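You operate a simulated robot arm through the tools that you are given. There is no shell and no other tool. Be economical: measure what you need, move in short steps, check, and stop when the job is done.

You are at the controls of a simulated robot arm. One attempt, no reset.

Task
Open the spectrometer drawer, put the burner tube that says "95" from the grey block on the front strip of the spectrometer top and shut the drawer again. Put the red plug on the mixing bench top away on the centrifuge bench. Open the left wash drawer, take the scrubbing brush from there and put it on the bench in front of the bath, then shut the drawer. Fetch the wash bottle that says "P3" from the shelf over the drum and stand it on the bench in front of the water unit. Switch the water unit switch off. Close the right wash drawer. Press the bath pulse button to switch it up. The order is free. Set down upright: wash bottle.

Only the result counts: the job must be done as asked and must still hold three seconds after the hand-in. Knocking over, shifting, dropping, spilling or breaking anything else fails it.

Robot
A 6-joint arm with a two-finger gripper on a trunk, on a base that drives. Base frame: it is fixed to the floor where the robot stands at the start and does not move with it; the origin is under the middle of the robot, x ahead of it, y to its left, z up. Readings come in cm, rad, newtons and seconds.
With the tool pointing down near the work surface it reaches from about 14 to 80 cm from the robot's upright axis, wherever it stands. Its first joint turns from -2.897 to 2.897 rad. Places, roughly: bath pulse button [-80, -370, 90]; bench in front of the bath (37x22 cm) [-70, -354, 88]; bench in front of the water unit (38x25 cm) [-178, -342, 88]; burner tube [50, 25, 75]; centrifuge bench [-340, -340, 90]; front strip of the spectrometer top (34x18 cm) [40, 46, 138]; left wash drawer [-60, -370, 70]; red plug (3x3x9 cm) [70, -290, 90]; right wash drawer [-170, -320, 70]; scrubbing brush (17x7x9 cm) [-50, -370, 70]; spectrometer drawer [50, 50, 70]; wash bottle [-225, -375, 125]; water unit switch [-200, -370, 130]. Payload 2.45 kg.
The tool frame sits at the grasp point between the pads (the TCP): z along the fingers, y along the line on which they close. The tips reach 2 cm beyond it. Largest opening 14 cm; the body of the gripper starts 16.8 cm behind the TCP.
Orientation is told as [roll, pitch, yaw] about the base's x, y, z axes, in that order, counted from this pose: with the fingers straight down and closing along the base's y, the tool's x points along the base's -x, its y along +y and its z along -z.

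Tools
- The arm moves only by the tool jog_arm. Its argument "increments" is one flat list of numbers, 7 for each row, row after row: the finger opening in cm, from 0 to 14, then the shift along the tool's x, y, z in units of 300 mm (1.0 is 300 mm), then the turn, a rotation vector about the tool's x, y, z in units of 120 degrees (1.0 is 120 degrees). In form: [claw, dx, dy, dz, ax, ay, az, claw, dx, dy, dz, ax, ay, az, ...]. A call has 1 to 20 rows; each row is the pose to reach, as a shift and turn from the pose commanded when the call began, along the tool's axes at that moment. A call with a number of a shift or a turn outside -1 to 1 is refused whole. A row lasts 0.2 s, in which the tool goes at most 5 cm and 0.15 rad; a call with a longer step from one row to the next is refused whole, and so is a gripper value outside its range. A pose out of reach is approached as far as the arm can. The call stops where the force on the tool passes 40 N (or 10 N more than at its start, if that is more) or the arm is blocked; 0.2 s more then pass. The fingers move at their own pace (about 4.5 cm/s each) and stop on an object; they squeeze with about 43 N. The grip force told is the motor's: it shows also when the fingers shut on nothing. Time passes only in rows, and 0.2 s behind the last, so rows that repeat a pose let the fingers close. The reply holds the time, the measured pose of the TCP, the force on the tool along the base axes, the opening and the grip force, in the units named above and with some noise, with the torque about the TCP (base axes, N m) and any sound that the robot's microphone picked up, and new pictures: "show" is both (left out), scene, wrist or none.
- Cameras (640 x 400 px; columns grow to the right, rows downward): "scene" is now at [8.6, 14.79, 193.5]; the picture's right is [0.11, -0.99, 0.00], its down [-0.76, -0.09, -0.65] and it looks along [0.64, 0.07, -0.76] (base axes); focal length 280 px, centre (320, 200). "wrist" rides on the gripper at [7.8, 1.1, -20.9] in the tool frame; the picture's right is [-0.14, 0.99, 0.00], its down [-0.92, -0.13, -0.37] and it looks along [-0.37, -0.05, 0.93] (tool axes); focal length 280 px, centre (320, 200). There is no depth. A picture from a camera that has moved, and an enlarged one, comes with that camera's place and axes in the base frame and with its lens.
- slide_trunk(by): slides the trunk up (or, below 0, down) by that many cm; the arm and the scene camera ride with it, the base frame stays. It gives what a move gives, with no picture.
- base_move(legs): drives the robot by 1 to 6 legs, each [ahead, left, turn to the left] in cm, cm and rad, along the robot's own axes; the way and the turn of a leg run together, so that a leg with both is an arc; at most 150 cm and 3.142 rad a leg. The arm and the cameras ride along, it lands a little off, and it stops where it bumps. It gives what a move gives, and a new picture of the scene camera.
- turn_head(pan, tilt): turns the head with the scene camera to pan (to the left, within 2.496 rad either way) and tilt (down, from -0.506 to 1.204), counted from straight ahead of the robot. It gives what a move gives, and a new picture of the scene camera.
- zoom(camera, box): a new picture of the part [left, top, right, bottom] of that camera's present view, enlarged. No time passes.
- job_done(): hands the job in; it is judged then, once.

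Go step by step. Nothing tells you exact positions but the pictures and the camera data: compare them with the known pose of the tool, close in by small moves and look again before you grip or let go. The budget is 217 turns and 260 pictures, counting those below and the enlarged ones. Unless the task says otherwise, let go and move clear before handing in.

The tools are called after "Call:" as a command line: name --argument value ..., lists and objects as JSON in quotes. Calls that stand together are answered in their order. jog_arm: Moves the arm, as the interface text tells. Its arguments: {"type":"object","properties":{"increments":{"type":"array","items":{"type":"number"}},"show":{"type":"string","enum":["both","scene","wrist","none"]}},"required":["increments"]} The other tools are called the same way: slide_trunk (by) slides the trunk up or down; base_move (legs) drives the base; turn_head (pan, tilt) turns the head that bears the scene camera; zoom (camera, box) takes an enlarged picture of a part of a camera's view; job_done () hands the job in.

At the start:

```text
clock: 0.0
ee_pos: [40.83, 27.69, 165.87]
ee_rot: [0.002, 0.0, -0.002]
contact_force: [-0.4, -0.5, 1.1]
torque: [-0.01, 0.01, -0.05]
width: 14.02
grip_force: 0.0
trunk travel left (down, up): [-18.9, 4.1]
robot x, y, heading: [0.05, -0.15, -0.002]
head pan, tilt: [0.112, 0.869]
```

scene: 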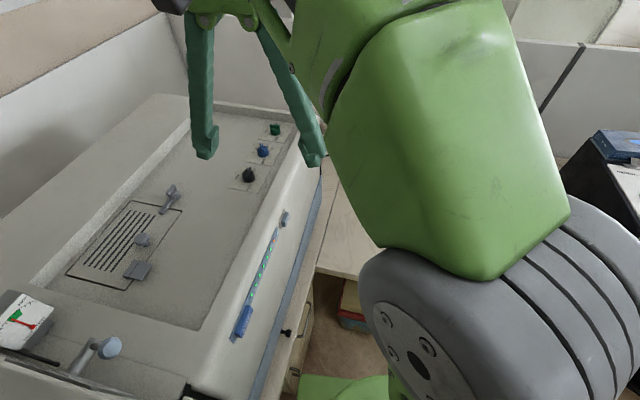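
wrist: 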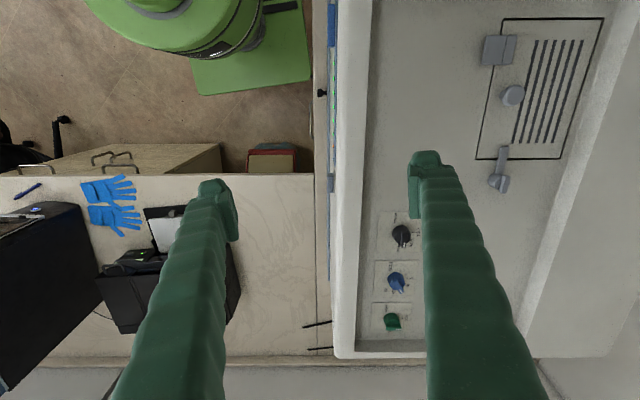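

I see the spectrometer on the bench ahead-left, and the arm blocks part of the view. I'll look around with the head first.

Call:
turn_head --pan 0.6 --tilt 1.1

Call:
turn_head --pan 0.3 --tilt 1.2

```text
clock: 0.9
ee_pos: [40.77, 27.67, 165.71]
ee_rot: [0.002, 0.0, 0.0]
contact_force: [-0.7, 0.3, 0.3]
torque: [-0.05, -0.03, -0.04]
width: 13.97
grip_force: 0.1
trunk travel left (down, up): [-18.9, 4.1]
robot x, y, heading: [0.14, -0.17, -0.001]
head pan, tilt: [0.6, 1.1]
camera scene: at [6.14, 17.49, 191.87], right [0.56, -0.83, 0.0], down [-0.74, -0.5, -0.45], along [0.38, 0.26, -0.89], focal length 280 px, centre (320, 200)
```

scene: 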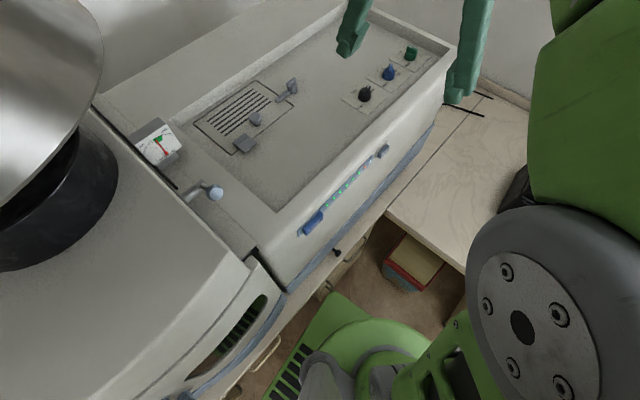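

```text
clock: 1.7
ee_pos: [40.76, 27.76, 165.85]
ee_rot: [-0.001, 0.0, 0.0]
contact_force: [0.0, -1.2, -0.3]
torque: [0.01, 0.03, 0.04]
width: 14.0
grip_force: 0.1
trunk travel left (down, up): [-18.9, 4.1]
robot x, y, heading: [-0.26, -0.2, 0.001]
head pan, tilt: [0.3, 1.201]
camera scene: at [6.27, 15.59, 191.27], right [0.3, -0.96, 0.0], down [-0.89, -0.28, -0.36], along [0.35, 0.11, -0.93], focal length 280 px, centre (320, 200)
```

scene: 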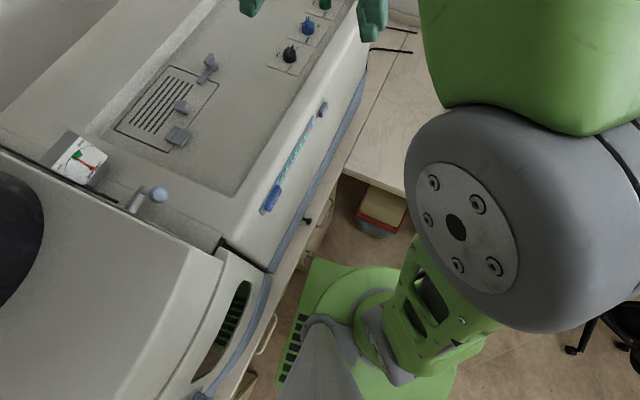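

The spectrometer faces -y, with a black knob under it. I'll look around the room next.

Call:
turn_head --pan -1.0 --tilt 0.5

Call:
turn_head --pan -2.0 --tilt 0.4

Call:
turn_head --pan 2.0 --tilt 0.8

```text
clock: 3.2
ee_pos: [40.78, 27.79, 165.87]
ee_rot: [0.001, -0.001, 0.0]
contact_force: [1.3, 0.6, 0.7]
torque: [0.0, 0.01, -0.03]
width: 14.0
grip_force: 0.2
trunk travel left (down, up): [-18.9, 4.1]
robot x, y, heading: [0.02, -0.08, -0.002]
head pan, tilt: [-1.0, 0.499]
camera scene: at [5.85, 6.28, 196.64], right [-0.84, -0.54, 0.0], down [-0.26, 0.4, -0.88], along [0.47, -0.74, -0.48], focal length 280 px, centre (320, 200)
```

scene: 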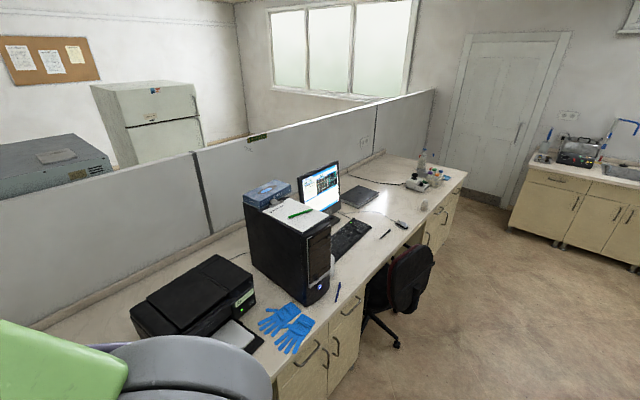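

```text
clock: 4.5
ee_pos: [40.81, 27.74, 165.83]
ee_rot: [0.0, 0.001, 0.001]
contact_force: [0.7, -0.2, 0.2]
torque: [-0.01, 0.04, -0.02]
width: 14.05
grip_force: 0.1
trunk travel left (down, up): [-18.9, 4.1]
robot x, y, heading: [-0.15, 0.09, 0.002]
head pan, tilt: [-2.0, 0.4]
camera scene: at [-2.92, 5.5, 197.56], right [-0.91, 0.42, 0.0], down [0.16, 0.35, -0.92], along [-0.38, -0.84, -0.39], focal length 280 px, centre (320, 200)
```

scene: 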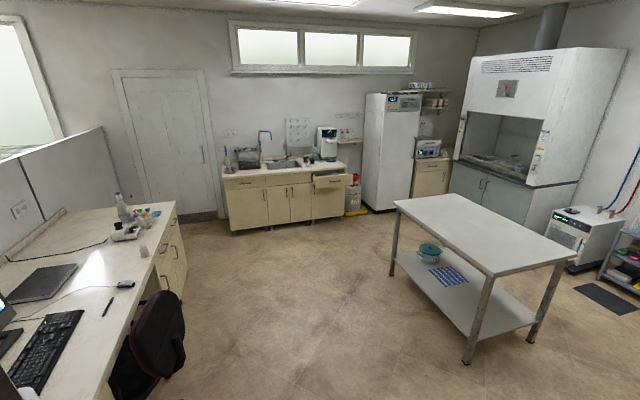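

```text
clock: 7.7
ee_pos: [40.89, 27.76, 165.84]
ee_rot: [0.002, -0.001, -0.002]
contact_force: [0.1, -0.5, 0.2]
torque: [-0.02, -0.01, -0.03]
width: 14.03
grip_force: 0.0
trunk travel left (down, up): [-18.9, 4.1]
robot x, y, heading: [0.21, -0.22, -0.0]
head pan, tilt: [2.0, 0.799]
camera scene: at [-2.43, 21.27, 194.05], right [0.91, 0.42, 0.0], down [0.3, -0.65, -0.7], along [-0.29, 0.63, -0.72], focal length 280 px, centre (320, 200)
```

scene: 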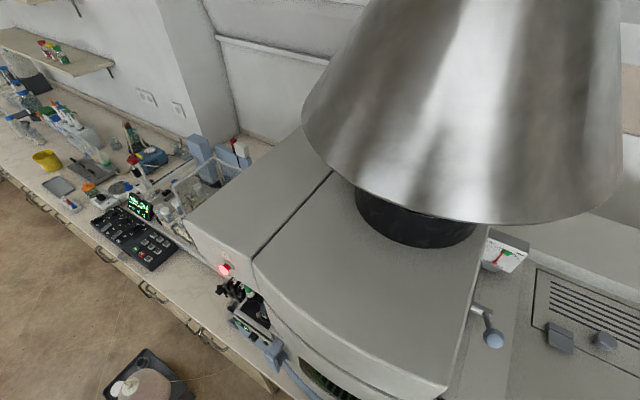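

The layout is clear: the wash bench lies along the -y wall, the mixing bench in the -y/+x corner and the centrifuge bench by the fridge. I'll back off from the spectrometer and turn to face it.

Call:
base_move --legs '[[0, -40, 0], [20, 0, 0], [0, 0, 1.571]]'

Call:
turn_head --pan 0.0 --tilt 0.9

```text
clock: 16.8
ee_pos: [-7.58, 0.93, 165.76]
ee_rot: [0.0, 0.0, 1.578]
contact_force: [0.0, 0.3, -0.3]
torque: [-0.02, 0.0, 0.0]
width: 13.97
grip_force: 0.0
trunk travel left (down, up): [-18.9, 4.1]
robot x, y, heading: [20.12, -39.62, 1.58]
head pan, tilt: [2.0, 0.799]
camera scene: at [-1.18, -42.31, 194.04], right [-0.42, 0.91, 0.0], down [0.65, 0.3, -0.7], along [-0.63, -0.29, -0.72], focal length 280 px, centre (320, 200)
```

scene: 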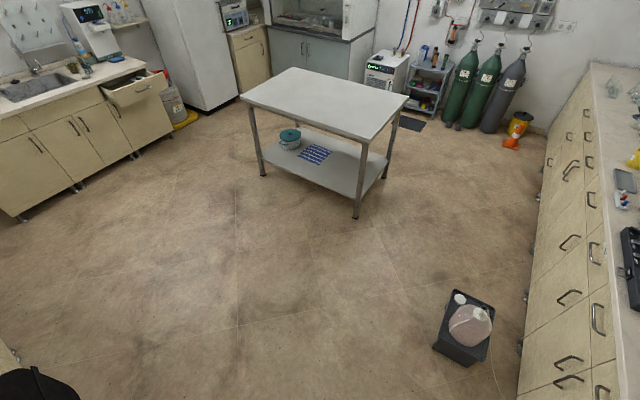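

```text
clock: 18.8
ee_pos: [-7.72, 0.89, 165.9]
ee_rot: [0.0, -0.001, 1.579]
contact_force: [0.4, 0.2, 0.1]
torque: [0.01, 0.01, -0.02]
width: 14.01
grip_force: 0.1
trunk travel left (down, up): [-18.9, 4.1]
robot x, y, heading: [20.13, -39.73, 1.576]
head pan, tilt: [0.0, 0.901]
camera scene: at [6.1, -31.34, 193.25], right [1.0, 0.01, 0.0], down [0.01, -0.78, -0.62], along [0.0, 0.62, -0.78], focal length 280 px, centre (320, 200)
```

scene: 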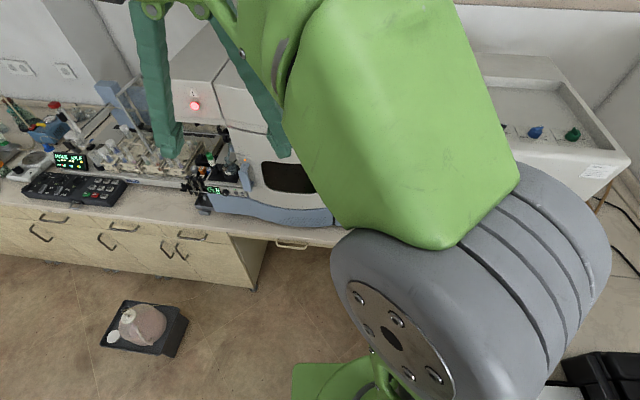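

The arm hides the drawer, so I'll swing it to the right.

Call:
jog_arm --increments '[14, 0, -0.16, 0, 0, 0, 0, 14, 0, -0.32, 0, 0, 0, 0, 14, 0, -0.48, 0, 0, 0, 0, 14, 0, -0.64, 0, 0, 0, 0, 14, 0, -0.8, 0, 0, 0, 0, 14, 0, -0.96, 0, 0, 0, 0]' --show "none"

Call:
jog_arm --increments '[14, 0, -0.16, 0, 0, 0, 0, 14, 0, -0.32, 0, 0, 0, 0, 14, 0, -0.48, 0, 0, 0, 0, 14, 0, -0.64, 0, 0, 0, 0, 14, 0, -0.8, 0, 0, 0, 0, 14, 0, -0.96, 0, 0, 0, 0]' --show "both"

```text
clock: 20.1
ee_pos: [21.17, 1.04, 166.0]
ee_rot: [-0.002, 0.0, 1.578]
contact_force: [-0.9, -0.1, -0.3]
torque: [0.01, 0.06, 0.01]
width: 14.0
grip_force: 0.1
trunk travel left (down, up): [-18.9, 4.1]
robot x, y, heading: [20.21, -39.61, 1.58]
head pan, tilt: [0.0, 0.901]
```

```text
clock: 21.6
ee_pos: [50.14, 1.46, 165.76]
ee_rot: [0.002, 0.0, 1.577]
contact_force: [0.6, 0.7, 0.1]
torque: [-0.05, 0.11, 0.02]
width: 14.02
grip_force: 0.0
trunk travel left (down, up): [-18.9, 4.1]
robot x, y, heading: [20.3, -39.65, 1.575]
head pan, tilt: [0.0, 0.901]
camera scene: at [6.35, -31.24, 193.26], right [1.0, 0.01, 0.0], down [0.0, -0.78, -0.62], along [0.0, 0.62, -0.78], focal length 280 px, centre (320, 200)
camera wrist: at [49.24, -6.56, 186.73], right [-0.99, 0.13, 0.0], down [0.12, 0.92, 0.37], along [0.05, 0.36, -0.93], focal length 280 px, centre (320, 200)
```

scene: 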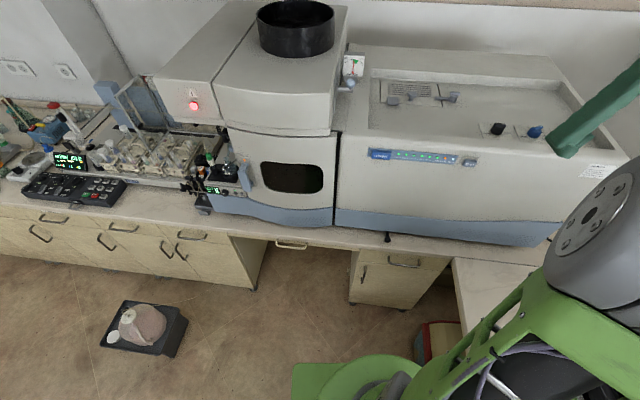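
wrist: 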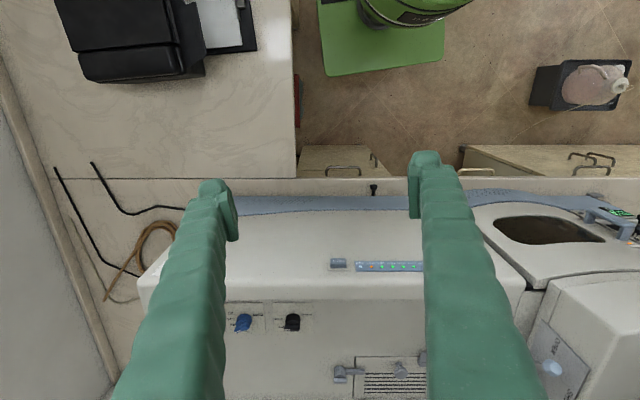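

The spectrometer drawer is the cabinet drawer with the bar handle near x=44. I'll zoom in on it and triangulate.

Call:
zoom --camera "scene" --box '[320, 210, 480, 310]'

Call:
zoom --camera "wrist" --box '[280, 130, 440, 230]'

```text
4.00 times, centred on (400, 260) of scene
camera zoom: at [6.35, -31.24, 193.26], right [1.0, 0.01, 0.0], down [0.0, -0.78, -0.62], along [0.0, 0.62, -0.78], focal length 1118 px, centre (0, -40)
```

zoom: 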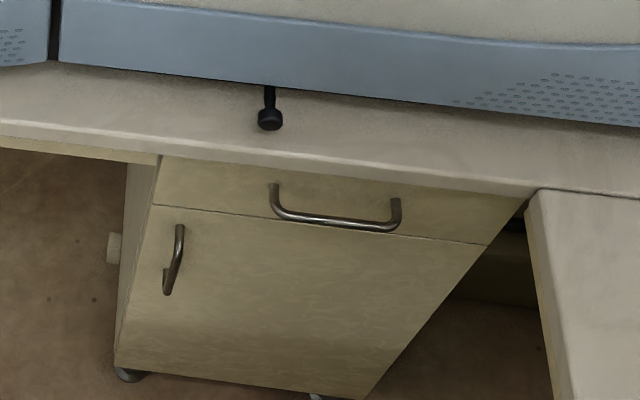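

```text
4.00 times, centred on (360, 180) of wrist
camera zoom: at [49.24, -6.56, 186.73], right [-0.99, 0.13, 0.0], down [0.12, 0.92, 0.37], along [0.05, 0.36, -0.93], focal length 1122 px, centre (160, 280)
```

zoom: 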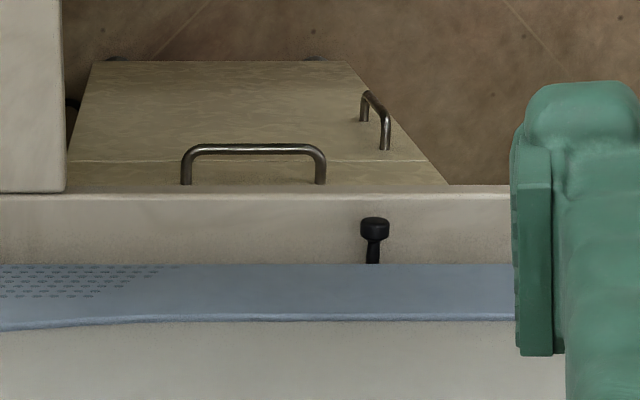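

The handle bar runs along x from 38 to 50, at y≈24 and z≈78. I'll lower the trunk and turn the tool so it points forward-down with the fingers closing vertically.

Call:
slide_trunk --by -16

Call:
jog_arm --increments '[8, 0, 0, 0, 0, 0, 0.07, 8, 0, 0, 0, 0, 0, 0.14, 8, 0, 0, 0, 0, 0, 0.21, 8, 0, 0, 0, 0, 0, 0.28, 8, 0, 0, 0, 0, 0, 0.35, 8, 0, 0, 0, 0, 0, 0.42, 8, 0, 0, 0, 0, 0, 0.49, 8, 0, 0, 0, 0, 0, 0.56, 8, 0, 0, 0, 0, 0, 0.63, 8, 0, 0, 0, 0, 0, 0.7, 8, 0, 0, 0, 0, 0, 0.75]' --show "none"

Call:
jog_arm --increments '[8, 0, 0, 0, -0.07, 0, 0, 8, 0, 0, 0, -0.14, 0, 0, 8, 0, 0, 0, -0.21, 0, 0, 8, 0, 0, 0, -0.28, 0, 0, 8, 0, 0, 0, -0.35, 0, 0, 8, 0, 0, 0, -0.42, 0, 0, 8, 0, 0, 0, -0.49, 0, 0, 8, 0, 0, 0, -0.56, 0, 0]' --show "both"

```text
clock: 23.4
ee_pos: [49.92, 1.17, 149.85]
ee_rot: [0.0, 0.001, 1.578]
contact_force: [0.3, -0.8, 0.0]
torque: [0.04, 0.0, 0.0]
width: 14.0
grip_force: 0.1
trunk travel left (down, up): [-2.9, 20.1]
robot x, y, heading: [20.01, -39.26, 1.577]
head pan, tilt: [0.0, 0.901]
```

```text
clock: 25.8
ee_pos: [49.84, 1.26, 149.83]
ee_rot: [0.0, 0.0, 0.004]
contact_force: [-0.2, -0.5, 0.9]
torque: [-0.01, 0.0, 0.03]
width: 7.99
grip_force: 0.1
trunk travel left (down, up): [-2.9, 20.1]
robot x, y, heading: [20.33, -39.87, 1.578]
head pan, tilt: [0.0, 0.901]
```

```text
clock: 27.6
ee_pos: [50.16, 2.25, 149.47]
ee_rot: [1.172, 0.015, 0.031]
contact_force: [-1.2, -0.5, 0.2]
torque: [0.01, 0.01, -0.01]
width: 7.99
grip_force: 0.0
trunk travel left (down, up): [-2.9, 20.1]
robot x, y, heading: [20.42, -39.83, 1.576]
head pan, tilt: [0.0, 0.901]
camera scene: at [4.56, -31.49, 177.25], right [0.98, 0.21, 0.0], down [0.17, -0.77, -0.62], along [-0.13, 0.61, -0.78], focal length 280 px, centre (320, 200)
camera wrist: at [43.12, -16.94, 158.76], right [0.14, 0.39, 0.91], down [0.93, -0.36, 0.01], along [0.33, 0.85, -0.41], focal length 280 px, centre (320, 200)
```

scene: 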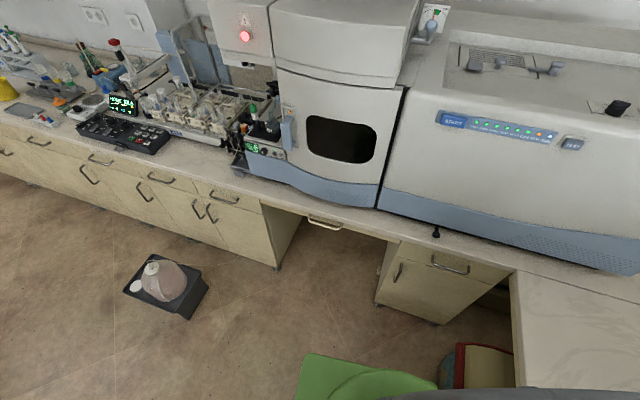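
wrist: 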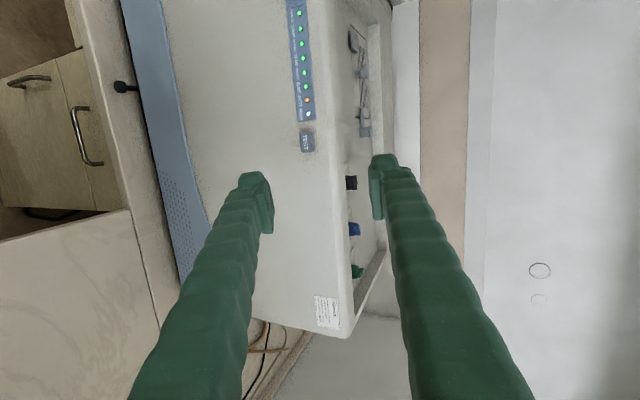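

The tool is turned. Next I'll descend to a pre-grasp in front of the handle.

Call:
jog_arm --increments '[8, 0.015, -0.138, 0.073, 0, 0, 0, 8, 0.03, -0.277, 0.147, 0, 0, 0, 8, 0.044, -0.415, 0.22, 0, 0, 0, 8, 0.059, -0.554, 0.293, 0, 0, 0, 8, 0.074, -0.692, 0.366, 0, 0, 0, 8, 0.089, -0.83, 0.44, 0, 0, 0, 8, 0.1035, -0.969, 0.513, 0, 0, 0]' --show "none"

Call:
jog_arm --increments '[8, 0.015, -0.138, 0.073, 0, 0, 0, 8, 0.03, -0.277, 0.147, 0, 0, 0, 8, 0.044, -0.415, 0.22, 0, 0, 0, 8, 0.059, -0.554, 0.293, 0, 0, 0, 8, 0.074, -0.692, 0.366, 0, 0, 0, 8, 0.089, -0.83, 0.44, 0, 0, 0, 8, 0.1035, -0.969, 0.513, 0, 0, 0]' --show "both"

```text
clock: 28.2
ee_pos: [53.43, 2.72, 149.62]
ee_rot: [1.209, -0.196, -0.005]
contact_force: [0.5, -0.6, -0.1]
torque: [-0.04, -0.01, 0.06]
width: 8.03
grip_force: 0.0
trunk travel left (down, up): [-2.9, 20.1]
robot x, y, heading: [20.63, -39.9, 1.58]
head pan, tilt: [0.0, 0.901]
stopped in row 3: the arm was blocked; the commanded pose is now the measured one
```

```text
clock: 28.9
ee_pos: [56.26, 3.47, 151.31]
ee_rot: [1.267, -0.438, -0.037]
contact_force: [-0.8, 0.9, -0.3]
torque: [-0.03, 0.01, -0.01]
width: 8.0
grip_force: 0.0
trunk travel left (down, up): [-2.9, 20.1]
robot x, y, heading: [20.19, -39.72, 1.577]
head pan, tilt: [0.0, 0.901]
stopped in row 3: the arm was blocked; the commanded pose is now the measured one
camera scene: at [4.81, -31.47, 177.26], right [0.98, 0.18, 0.0], down [0.14, -0.77, -0.62], along [-0.11, 0.61, -0.78], focal length 280 px, centre (320, 200)
camera wrist: at [45.4, -15.71, 154.68], right [-0.26, 0.31, 0.91], down [0.82, -0.42, 0.38], along [0.5, 0.85, -0.14], focal length 280 px, centre (320, 200)
```

scene: 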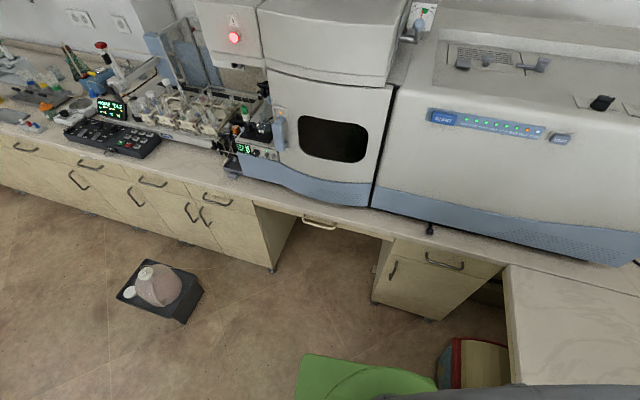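
wrist: 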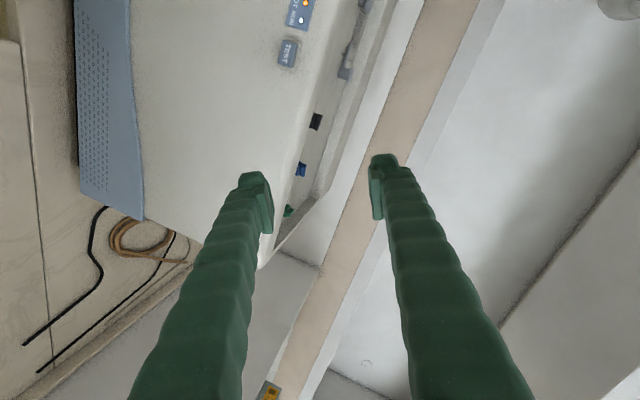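

That pose is outside the folded range of the arm at this height. I'll bring the tool back to pointing down, descend, and tilt lower down.

Call:
jog_arm --increments '[8, 0, 0, 0, 0.0656, 0.0212, 0.013, 8, 0, 0, 0, 0.1311, 0.0423, 0.026, 8, 0, 0, 0, 0.1967, 0.0635, 0.039, 8, 0, 0, 0, 0.2622, 0.0847, 0.052, 8, 0, 0, 0, 0.3278, 0.1058, 0.065, 8, 0, 0, 0, 0.3933, 0.127, 0.078, 8, 0, 0, 0, 0.4589, 0.1482, 0.091, 8, 0, 0, 0, 0.5244, 0.1693, 0.104, 8, 0, 0, 0, 0.59, 0.1905, 0.117]' --show "none"

```text
clock: 30.9
ee_pos: [55.05, 2.56, 147.95]
ee_rot: [0.003, 0.009, -0.007]
contact_force: [-0.8, -0.8, -0.5]
torque: [0.09, -0.1, 0.02]
width: 7.96
grip_force: 0.1
out of reach, approached as far as the arm can: row 9
trunk travel left (down, up): [-2.9, 20.1]
robot x, y, heading: [20.17, -39.74, 1.574]
head pan, tilt: [0.0, 0.901]
```

Call:
jog_arm --increments '[8, 0.031, 0.015, 0.139, 0, 0, 0, 8, 0.061, 0.03, 0.278, 0, 0, 0, 8, 0.092, 0.045, 0.417, 0, 0, 0, 8, 0.122, 0.06, 0.556, 0, 0, 0, 8, 0.153, 0.075, 0.694, 0, 0, 0, 8, 0.183, 0.09, 0.833, 0, 0, 0]' --show "none"

Call:
jog_arm --increments '[8, 0.031, 0.015, 0.139, 0, 0, 0, 8, 0.061, 0.03, 0.278, 0, 0, 0, 8, 0.092, 0.045, 0.417, 0, 0, 0, 8, 0.122, 0.06, 0.556, 0, 0, 0, 8, 0.153, 0.075, 0.694, 0, 0, 0, 8, 0.183, 0.09, 0.833, 0, 0, 0]' --show "both"

```text
clock: 32.3
ee_pos: [49.51, 5.34, 123.02]
ee_rot: [0.0, 0.012, -0.006]
contact_force: [1.4, 0.6, -1.0]
torque: [-0.02, 0.03, 0.0]
width: 7.97
grip_force: 0.2
trunk travel left (down, up): [-2.9, 20.1]
robot x, y, heading: [20.26, -39.83, 1.584]
head pan, tilt: [0.0, 0.901]
```

```text
clock: 33.7
ee_pos: [43.78, 7.93, 98.15]
ee_rot: [0.0, 0.013, -0.006]
contact_force: [0.2, -0.4, -0.2]
torque: [0.0, -0.03, -0.01]
width: 7.97
grip_force: 0.0
trunk travel left (down, up): [-2.9, 20.1]
robot x, y, heading: [20.32, -39.78, 1.577]
head pan, tilt: [0.0, 0.901]
camera scene: at [6.13, -31.29, 177.25], right [1.0, 0.01, 0.0], down [0.0, -0.78, -0.62], along [0.0, 0.62, -0.78], focal length 280 px, centre (320, 200)
camera wrist: at [36.27, 9.03, 119.24], right [0.14, 0.99, 0.0], down [0.92, -0.13, 0.36], along [0.35, -0.05, -0.93], focal length 280 px, centre (320, 200)
```

scene: 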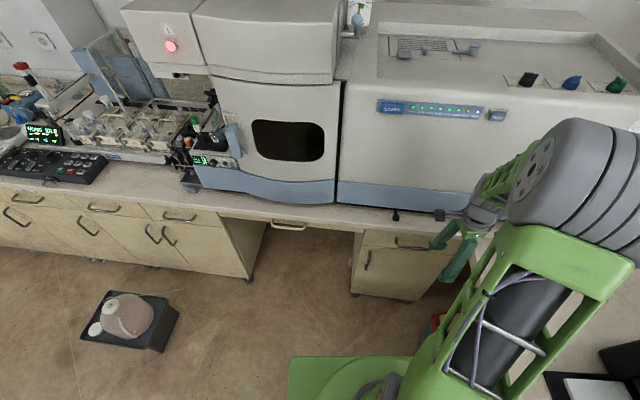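
wrist: 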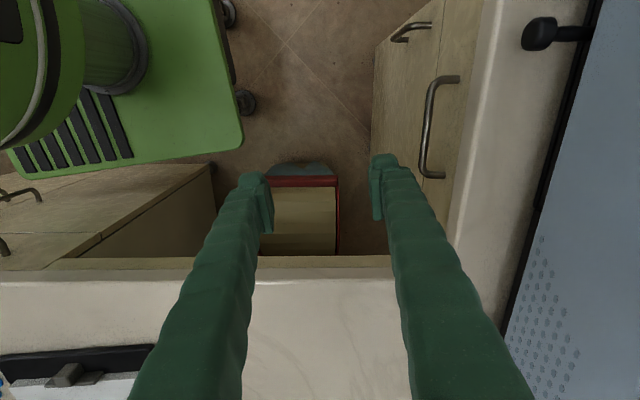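

The handle bar sits about (44, 23.5, 78), and the bench edge overhangs nearly to it, so I'll tilt the tool about 45–50°. I'm testing the tilt here.

Call:
jog_arm --increments '[5, 0, 0, 0, -0.07, 0, 0, 5, 0, 0, 0, -0.14, 0, 0, 5, 0, 0, 0, -0.21, 0, 0, 5, 0, 0, 0, -0.28, 0, 0, 5, 0, 0, 0, -0.35, 0, 0, 5, 0, 0, 0, -0.4, 0, 0]' --show "wrist"

```text
clock: 35.1
ee_pos: [44.85, 8.95, 97.99]
ee_rot: [0.84, 0.014, -0.005]
contact_force: [0.1, -0.5, -0.1]
torque: [-0.04, 0.02, -0.04]
width: 5.03
grip_force: 0.1
out of reach, approached as far as the arm can: row 6
trunk travel left (down, up): [-2.9, 20.1]
robot x, y, heading: [19.87, -39.89, 1.574]
head pan, tilt: [0.0, 0.901]
camera wrist: at [37.31, -5.99, 112.99], right [0.15, 0.66, 0.73], down [0.92, -0.36, 0.14], along [0.36, 0.66, -0.67], focal length 280 px, centre (320, 200)
```

wrist: 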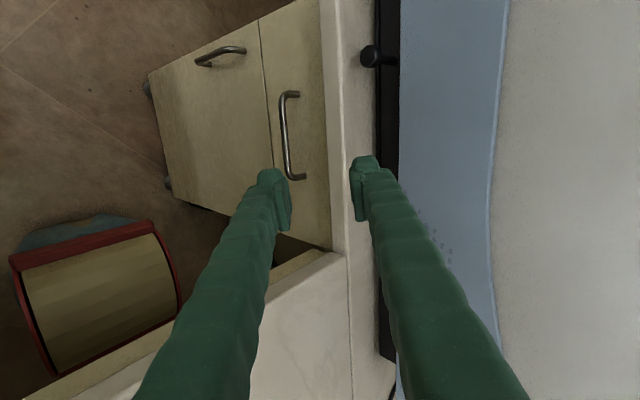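

Call:
jog_arm --increments '[4, 0.006, -0.035, 0.123, 0, 0, 0, 4, 0.011, -0.07, 0.245, 0, 0, 0, 4, 0.017, -0.106, 0.368, 0, 0, 0, 4, 0.022, -0.141, 0.49, 0, 0, 0, 4, 0.028, -0.176, 0.613, 0, 0, 0]' --show "both"

```text
clock: 36.3
ee_pos: [43.82, 19.05, 81.89]
ee_rot: [0.836, 0.013, -0.004]
contact_force: [-0.1, -0.5, 0.1]
torque: [-0.01, -0.03, -0.01]
width: 4.02
grip_force: 0.0
trunk travel left (down, up): [-2.9, 20.1]
robot x, y, heading: [20.23, -39.83, 1.582]
head pan, tilt: [0.0, 0.901]
camera scene: at [6.11, -31.31, 177.25], right [1.0, 0.01, 0.0], down [0.01, -0.78, -0.62], along [0.0, 0.62, -0.78], focal length 280 px, centre (320, 200)
camera wrist: at [36.17, 4.26, 96.88], right [0.15, 0.66, 0.73], down [0.92, -0.36, 0.14], along [0.36, 0.66, -0.66], focal length 280 px, centre (320, 200)
```

scene: 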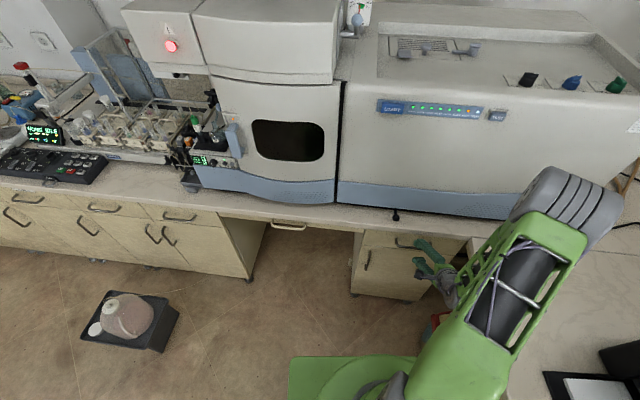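
wrist: 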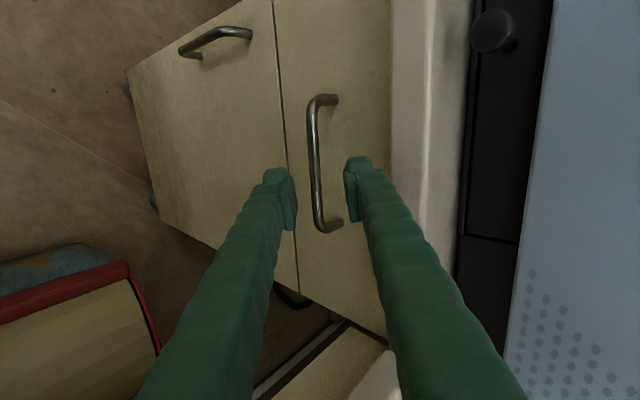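

The bar is centred between the fingers. I'll advance and grip.

Call:
jog_arm --increments '[4, 0, 0, 0.06, 0, 0, 0, 4, 0, 0, 0.12, 0, 0, 0, 4, 0, 0, 0.14, 0, 0, 0, 0, 0, 0, 0.14, 0, 0, 0, 0, 0, 0, 0.14, 0, 0, 0, 0, 0, 0, 0.14, 0, 0, 0]' --show "wrist"

```text
clock: 37.7
ee_pos: [43.85, 22.0, 79.07]
ee_rot: [0.836, 0.013, -0.004]
contact_force: [-0.3, -11.4, -2.7]
torque: [-0.22, 0.05, -0.11]
width: 0.02
grip_force: 23.6
trunk travel left (down, up): [-2.9, 20.1]
robot x, y, heading: [20.12, -39.86, 1.577]
head pan, tilt: [0.0, 0.901]
camera wrist: at [36.17, 7.17, 94.02], right [0.15, 0.66, 0.73], down [0.92, -0.36, 0.14], along [0.36, 0.65, -0.67], focal length 280 px, centre (320, 200)
```

wrist: 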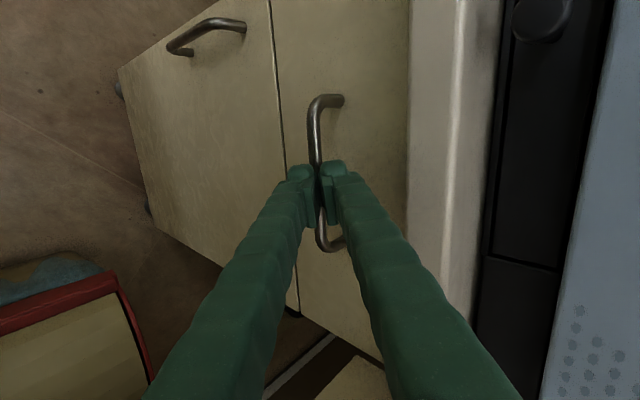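

The fingers closed just short of the bar. I'll reopen, go about 2.2 cm deeper and close again.

Call:
jog_arm --increments '[4, 0, 0, -0.03, 0, 0, 0, 4, 0, 0, -0.03, 0, 0, 0, 4, 0, 0, -0.03, 0, 0, 0, 4, 0, 0, 0.04, 0, 0, 0, 4, 0, 0, 0.075, 0, 0, 0]' --show "wrist"

```text
clock: 38.9
ee_pos: [43.85, 23.39, 77.6]
ee_rot: [0.838, 0.014, -0.007]
contact_force: [-2.9, -26.6, 15.9]
torque: [1.25, -0.32, -0.28]
width: 3.83
grip_force: 0.0
trunk travel left (down, up): [-2.9, 20.1]
robot x, y, heading: [20.5, -39.52, 1.575]
head pan, tilt: [0.0, 0.901]
camera wrist: at [36.16, 8.63, 92.6], right [0.15, 0.66, 0.73], down [0.92, -0.37, 0.14], along [0.36, 0.65, -0.67], focal length 280 px, centre (320, 200)
```

wrist: 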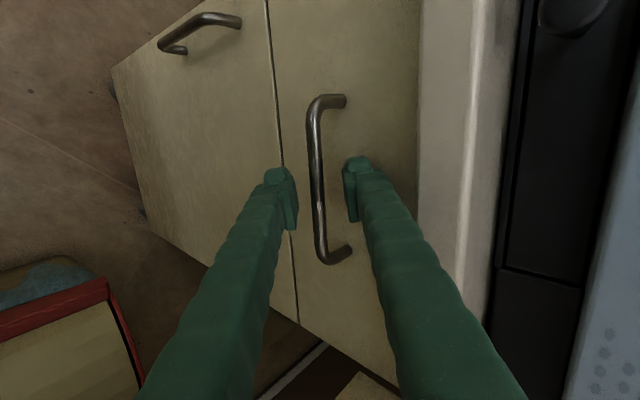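

Call:
jog_arm --increments '[0, 0, 0, -0.01, 0, 0, 0, 0, 0, 0, -0.01, 0, 0, 0, 0, 0, 0, -0.01, 0, 0, 0, 0, 0, 0, -0.01, 0, 0, 0]' --show "wrist"

```text
clock: 39.9
ee_pos: [43.82, 23.41, 77.4]
ee_rot: [0.832, 0.018, -0.004]
contact_force: [-0.7, -9.4, -24.9]
torque: [0.03, 0.83, -0.82]
width: 0.94
grip_force: 37.1
trunk travel left (down, up): [-2.9, 20.1]
robot x, y, heading: [20.37, -39.55, 1.577]
head pan, tilt: [0.0, 0.901]
camera wrist: at [36.16, 8.69, 92.51], right [0.15, 0.67, 0.73], down [0.92, -0.36, 0.14], along [0.36, 0.65, -0.67], focal length 280 px, centre (320, 200)
```

wrist: 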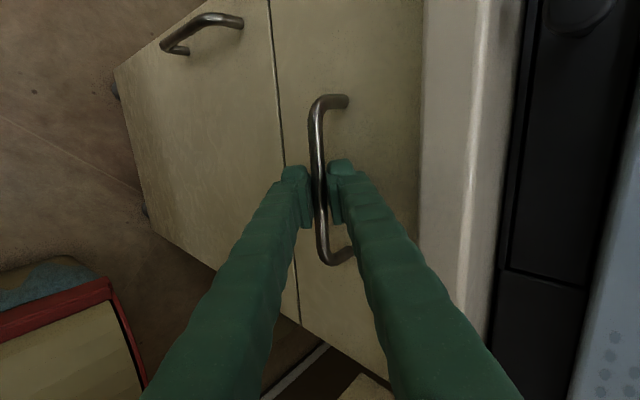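

The handle is gripped at width 0.94. I'll pull along -y.

Call:
jog_arm --increments '[0, 0, -0.04, -0.03, 0, 0, 0, 0, 0, -0.107, -0.104, 0, 0, 0, 0, 0, -0.174, -0.178, 0, 0, 0, 0, 0, -0.241, -0.252, 0, 0, 0]' --show "none"

```text
clock: 41.0
ee_pos: [43.27, 12.85, 77.26]
ee_rot: [0.833, 0.02, -0.001]
contact_force: [-2.1, -1.0, 4.1]
torque: [0.26, 1.67, -0.1]
width: 0.9
grip_force: 36.8
trunk travel left (down, up): [-2.9, 20.1]
robot x, y, heading: [20.4, -40.05, 1.577]
head pan, tilt: [0.0, 0.901]
stopped in row 4: the force on the tool passed its limit at 41 N (the readings are from after the stop); the commanded pose is now the measured one
```

Call:
jog_arm --increments '[0, 0, -0.04, -0.043, 0, 0, 0, 0, 0, -0.08, -0.086, 0, 0, 0, 0, 0, -0.12, -0.129, 0, 0, 0, 0, 0, -0.16, -0.172, 0, 0, 0, 0, 0, -0.2, -0.215, 0, 0, 0]' --show "both"

```text
clock: 42.2
ee_pos: [42.86, 3.81, 77.15]
ee_rot: [0.83, 0.023, 0.002]
contact_force: [-35.7, 2.9, -0.4]
torque: [0.19, 1.24, -0.56]
width: 0.9
grip_force: 36.2
trunk travel left (down, up): [-2.9, 20.1]
robot x, y, heading: [20.62, -40.02, 1.578]
head pan, tilt: [0.0, 0.901]
camera scene: at [5.78, -31.37, 177.22], right [1.0, 0.01, 0.0], down [0.01, -0.78, -0.62], along [0.0, 0.62, -0.78], focal length 280 px, centre (320, 200)
camera wrist: at [35.48, -10.93, 92.3], right [0.15, 0.67, 0.73], down [0.93, -0.35, 0.13], along [0.35, 0.65, -0.67], focal length 280 px, centre (320, 200)
```

scene: 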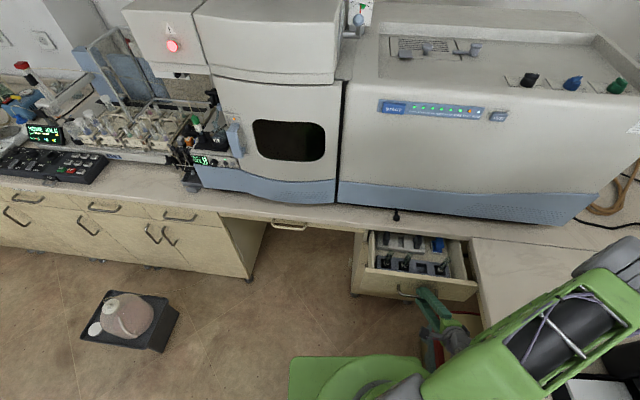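
wrist: 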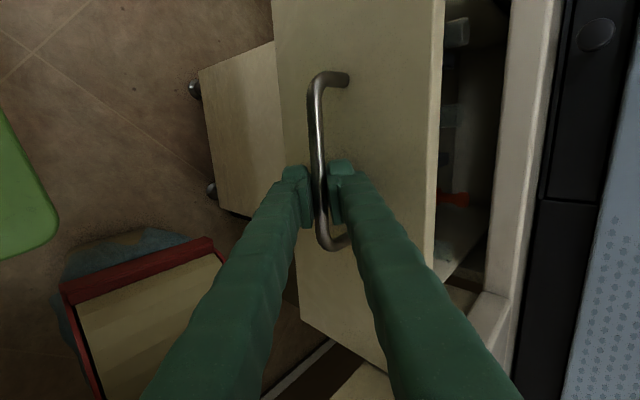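

Call:
zoom --camera "scene" --box '[340, 215, 500, 315]'

```text
4.00 times, centred on (420, 265) of scene
camera zoom: at [5.78, -31.37, 177.22], right [1.0, 0.01, 0.0], down [0.01, -0.78, -0.62], along [0.0, 0.62, -0.78], focal length 1118 px, centre (-80, -60)
```

zoom: 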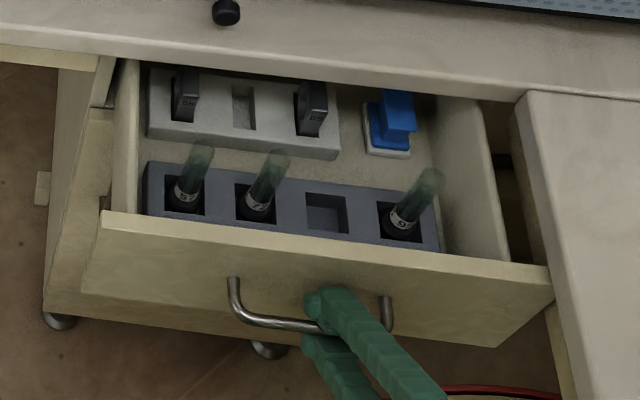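

The drawer is open and the grey block with three tubes is reachable. I'll release and retract to look from above.

Call:
jog_arm --increments '[3, 0, 0, 0, 0, 0, 0, 3, 0, 0, 0, 0, 0, 0, 3, 0, 0, -0.1, 0, 0, 0, 3, 0, 0, -0.25, 0, 0, 0, 3, 0, 0.12, -0.35, 0, 0, 0, 3, 0, 0.27, -0.4, 0, 0, 0, 3, 0, 0.42, -0.45, 0, 0, 0]' --show "none"

Call:
jog_arm --increments '[3, 0, 0, 0, 0.066, 0, 0, 3, 0, 0, 0, 0.132, 0, 0, 3, 0, 0, 0, 0.198, 0, 0, 3, 0, 0, 0, 0.264, 0, 0, 3, 0, 0, 0, 0.33, 0, 0, 3, 0, 0, 0, 0.396, 0, 0]' --show "both"

```text
clock: 43.8
ee_pos: [46.78, 4.22, 95.05]
ee_rot: [0.831, 0.022, 0.002]
contact_force: [-0.4, -0.1, 0.2]
torque: [0.02, -0.03, -0.04]
width: 3.0
grip_force: 0.0
out of reach, approached as far as the arm can: row 5, 6, 7
trunk travel left (down, up): [-2.9, 20.1]
robot x, y, heading: [20.18, -39.44, 1.573]
head pan, tilt: [0.0, 0.901]
```

```text
clock: 45.2
ee_pos: [46.97, 4.21, 94.95]
ee_rot: [0.002, 0.019, 0.003]
contact_force: [0.0, -1.0, 0.8]
torque: [0.01, 0.0, 0.03]
width: 3.0
grip_force: 0.0
trunk travel left (down, up): [-2.9, 20.1]
robot x, y, heading: [20.5, -39.73, 1.581]
head pan, tilt: [0.0, 0.901]
camera scene: at [6.08, -31.29, 177.25], right [1.0, 0.01, 0.0], down [0.01, -0.78, -0.62], along [0.0, 0.62, -0.78], focal length 280 px, centre (320, 200)
camera wrist: at [39.54, 5.17, 116.1], right [0.14, 0.99, 0.0], down [0.93, -0.13, 0.35], along [0.35, -0.05, -0.94], focal length 280 px, centre (320, 200)
```

scene: 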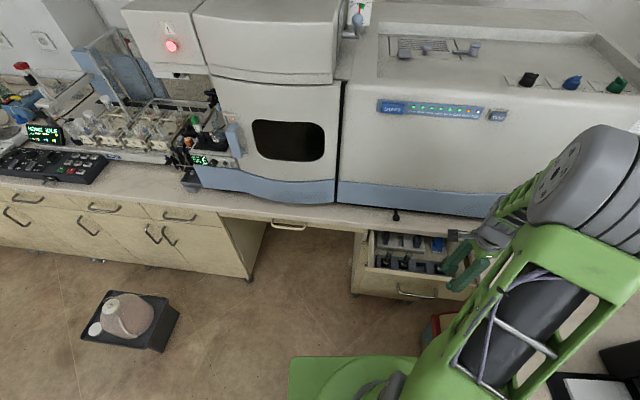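
wrist: 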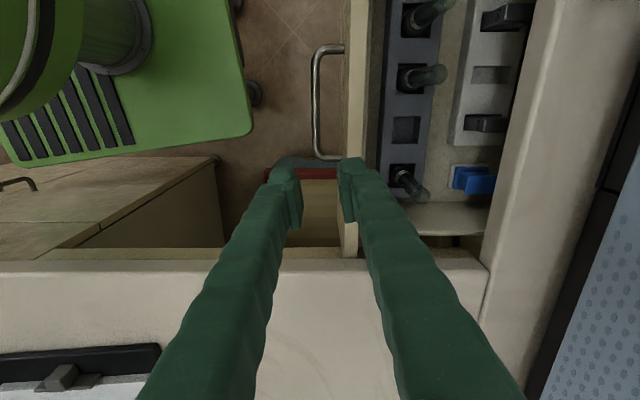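

Call:
zoom --camera "scene" --box '[370, 240, 450, 290]'

Call:
zoom --camera "wrist" --box '[360, 0, 520, 100]'

Call:
zoom --camera "wrist" --box '[340, 120, 500, 220]'

```text
8.00 times, centred on (410, 265) of scene
camera zoom: at [6.08, -31.29, 177.25], right [1.0, 0.01, 0.0], down [0.01, -0.78, -0.62], along [0.0, 0.62, -0.78], focal length 2237 px, centre (-400, -320)
```

zoom: 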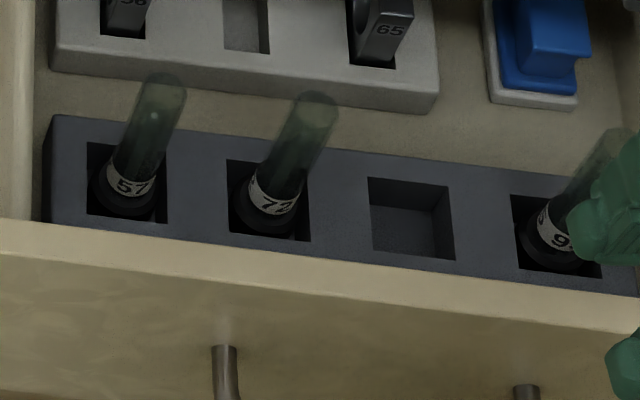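

```text
4.00 times, centred on (440, 50) of wrist
camera zoom: at [39.54, 5.17, 116.1], right [0.14, 0.99, 0.0], down [0.93, -0.13, 0.35], along [0.35, -0.05, -0.94], focal length 1122 px, centre (-160, 800)
```

zoom: 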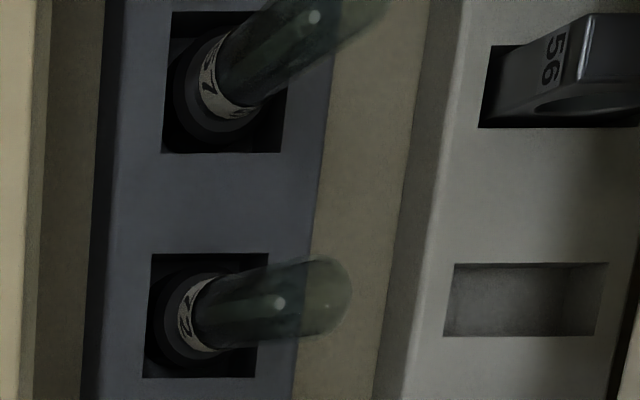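

```text
4.00 times, centred on (420, 170) of wrist
camera zoom: at [39.54, 5.17, 116.1], right [0.14, 0.99, 0.0], down [0.93, -0.13, 0.35], along [0.35, -0.05, -0.94], focal length 1122 px, centre (-80, 320)
```

zoom: 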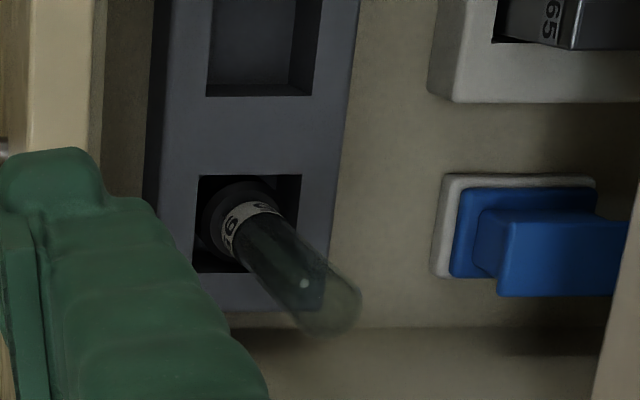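

The labels read 57, 72 and 9x, so the rightmost tube is "95", at about (52.3, 15.4) with its top near z=86. I'll move above it and check.

Call:
jog_arm --increments '[6, -0.06, 0.123, 0, 0, 0, 0, 6, -0.12, 0.247, 0, 0, 0, 0, 6, -0.177, 0.37, 0, 0, 0, 0]' --show "both"

Call:
zoom --camera "scene" --box '[380, 210, 500, 285]'

```text
clock: 46.0
ee_pos: [52.23, 15.12, 94.95]
ee_rot: [0.002, 0.02, 0.0]
contact_force: [0.0, 0.2, 0.2]
torque: [0.02, 0.01, -0.03]
width: 6.02
grip_force: 0.1
trunk travel left (down, up): [-2.9, 20.1]
robot x, y, heading: [20.49, -39.87, 1.574]
head pan, tilt: [0.0, 0.901]
camera scene: at [6.1, -31.33, 177.25], right [1.0, 0.01, 0.0], down [0.01, -0.78, -0.62], along [0.0, 0.62, -0.78], focal length 280 px, centre (320, 200)
camera wrist: at [44.86, 16.16, 116.04], right [0.14, 0.99, 0.0], down [0.93, -0.13, 0.35], along [0.35, -0.05, -0.94], focal length 280 px, centre (320, 200)
```

scene: 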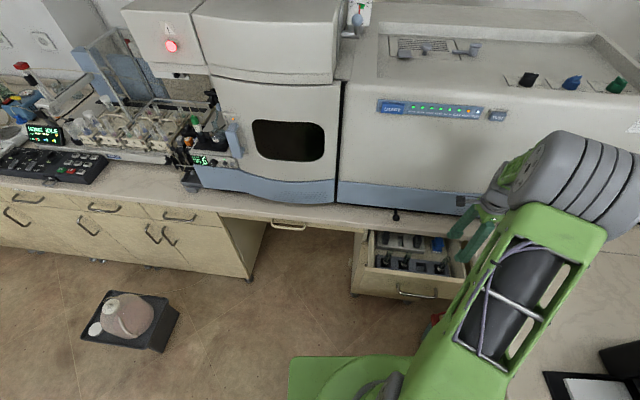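
wrist: 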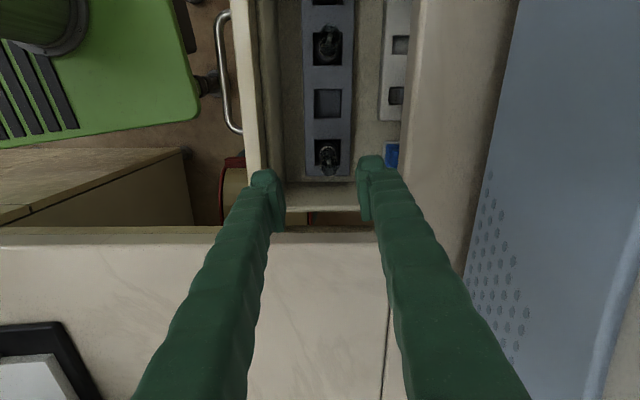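

```text
5.33 times, centred on (440, 248) of scene
camera zoom: at [6.1, -31.33, 177.25], right [1.0, 0.01, 0.0], down [0.01, -0.78, -0.62], along [0.0, 0.62, -0.78], focal length 1491 px, centre (-320, -53)
```

zoom: 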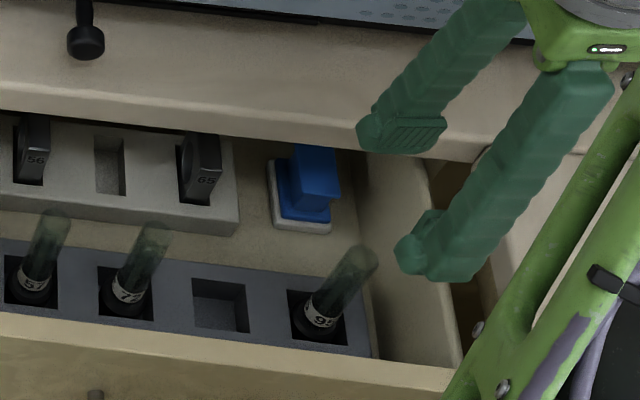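

Call:
zoom --camera "wrist" --box '[280, 110, 376, 170]'

```text
6.67 times, centred on (328, 140) of wrist
camera zoom: at [44.86, 16.16, 116.04], right [0.14, 0.99, 0.0], down [0.93, -0.13, 0.35], along [0.35, -0.05, -0.94], focal length 1869 px, centre (267, 600)
```

zoom: 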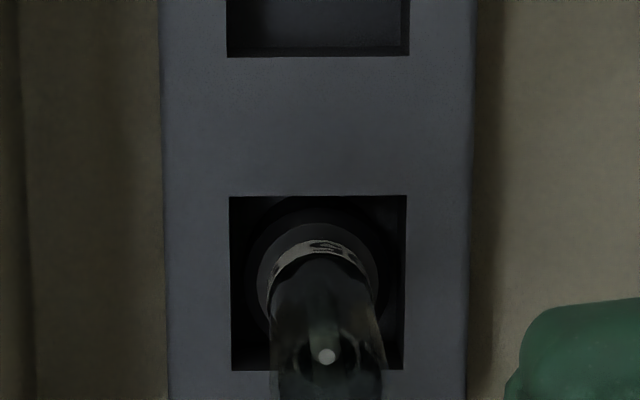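

Tube "95" is confirmed at about (52.3, 16.1). I'll shift 1 cm in y and descend to z≈82.5.

Call:
jog_arm --increments '[6, 0, 0.034, 0.05, 0, 0, 0, 6, 0, 0.034, 0.18, 0, 0, 0, 6, 0, 0.034, 0.3, 0, 0, 0, 6, 0, 0.034, 0.41, 0, 0, 0]' --show "wrist"

Call:
zoom --camera "scene" --box '[380, 210, 500, 285]'

```text
clock: 47.0
ee_pos: [51.92, 16.45, 82.5]
ee_rot: [0.003, 0.018, -0.001]
contact_force: [0.4, 0.8, 0.2]
torque: [0.01, 0.0, -0.04]
width: 5.99
grip_force: 0.0
trunk travel left (down, up): [-2.9, 20.1]
robot x, y, heading: [20.69, -40.04, 1.579]
head pan, tilt: [0.0, 0.901]
camera wrist: at [44.65, 17.31, 103.6], right [0.14, 0.99, 0.0], down [0.93, -0.13, 0.35], along [0.35, -0.05, -0.94], focal length 280 px, centre (320, 200)
```

wrist: 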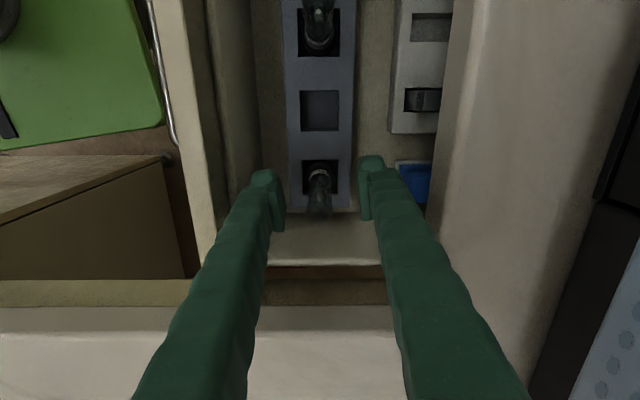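

```text
5.33 times, centred on (440, 248) of scene
camera zoom: at [6.1, -31.32, 177.25], right [1.0, 0.01, 0.0], down [0.01, -0.78, -0.62], along [0.0, 0.62, -0.78], focal length 1491 px, centre (-320, -53)
```

zoom: 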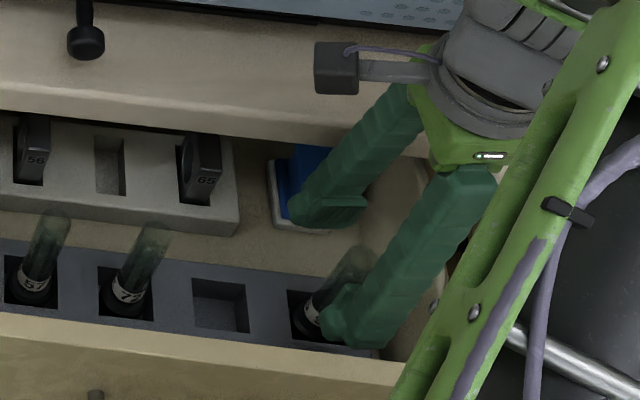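

Aligned. Closing on the tube.

Call:
jog_arm --increments '[0, 0, 0, 0, 0, 0, 0, 0, 0, 0, 0, 0, 0, 0, 0, 0, 0, 0, 0, 0, 0, 0, 0, 0, 0, 0, 0, 0, 0, 0, 0, 0, 0, 0, 0]' --show "wrist"

```text
clock: 48.2
ee_pos: [52.08, 16.31, 82.47]
ee_rot: [0.002, 0.019, -0.001]
contact_force: [-0.2, -0.2, 1.0]
torque: [-0.02, -0.03, -0.02]
width: 2.02
grip_force: 24.9
trunk travel left (down, up): [-2.9, 20.1]
robot x, y, heading: [20.17, -39.8, 1.578]
head pan, tilt: [0.0, 0.901]
camera wrist: at [44.64, 17.28, 103.64], right [0.14, 0.99, 0.0], down [0.93, -0.13, 0.35], along [0.35, -0.05, -0.94], focal length 280 px, centre (320, 200)
```

wrist: 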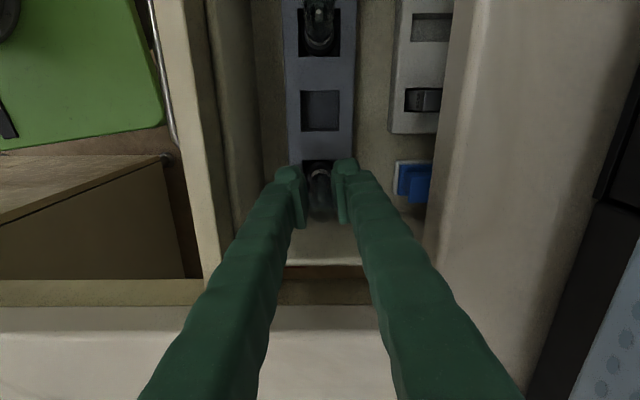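

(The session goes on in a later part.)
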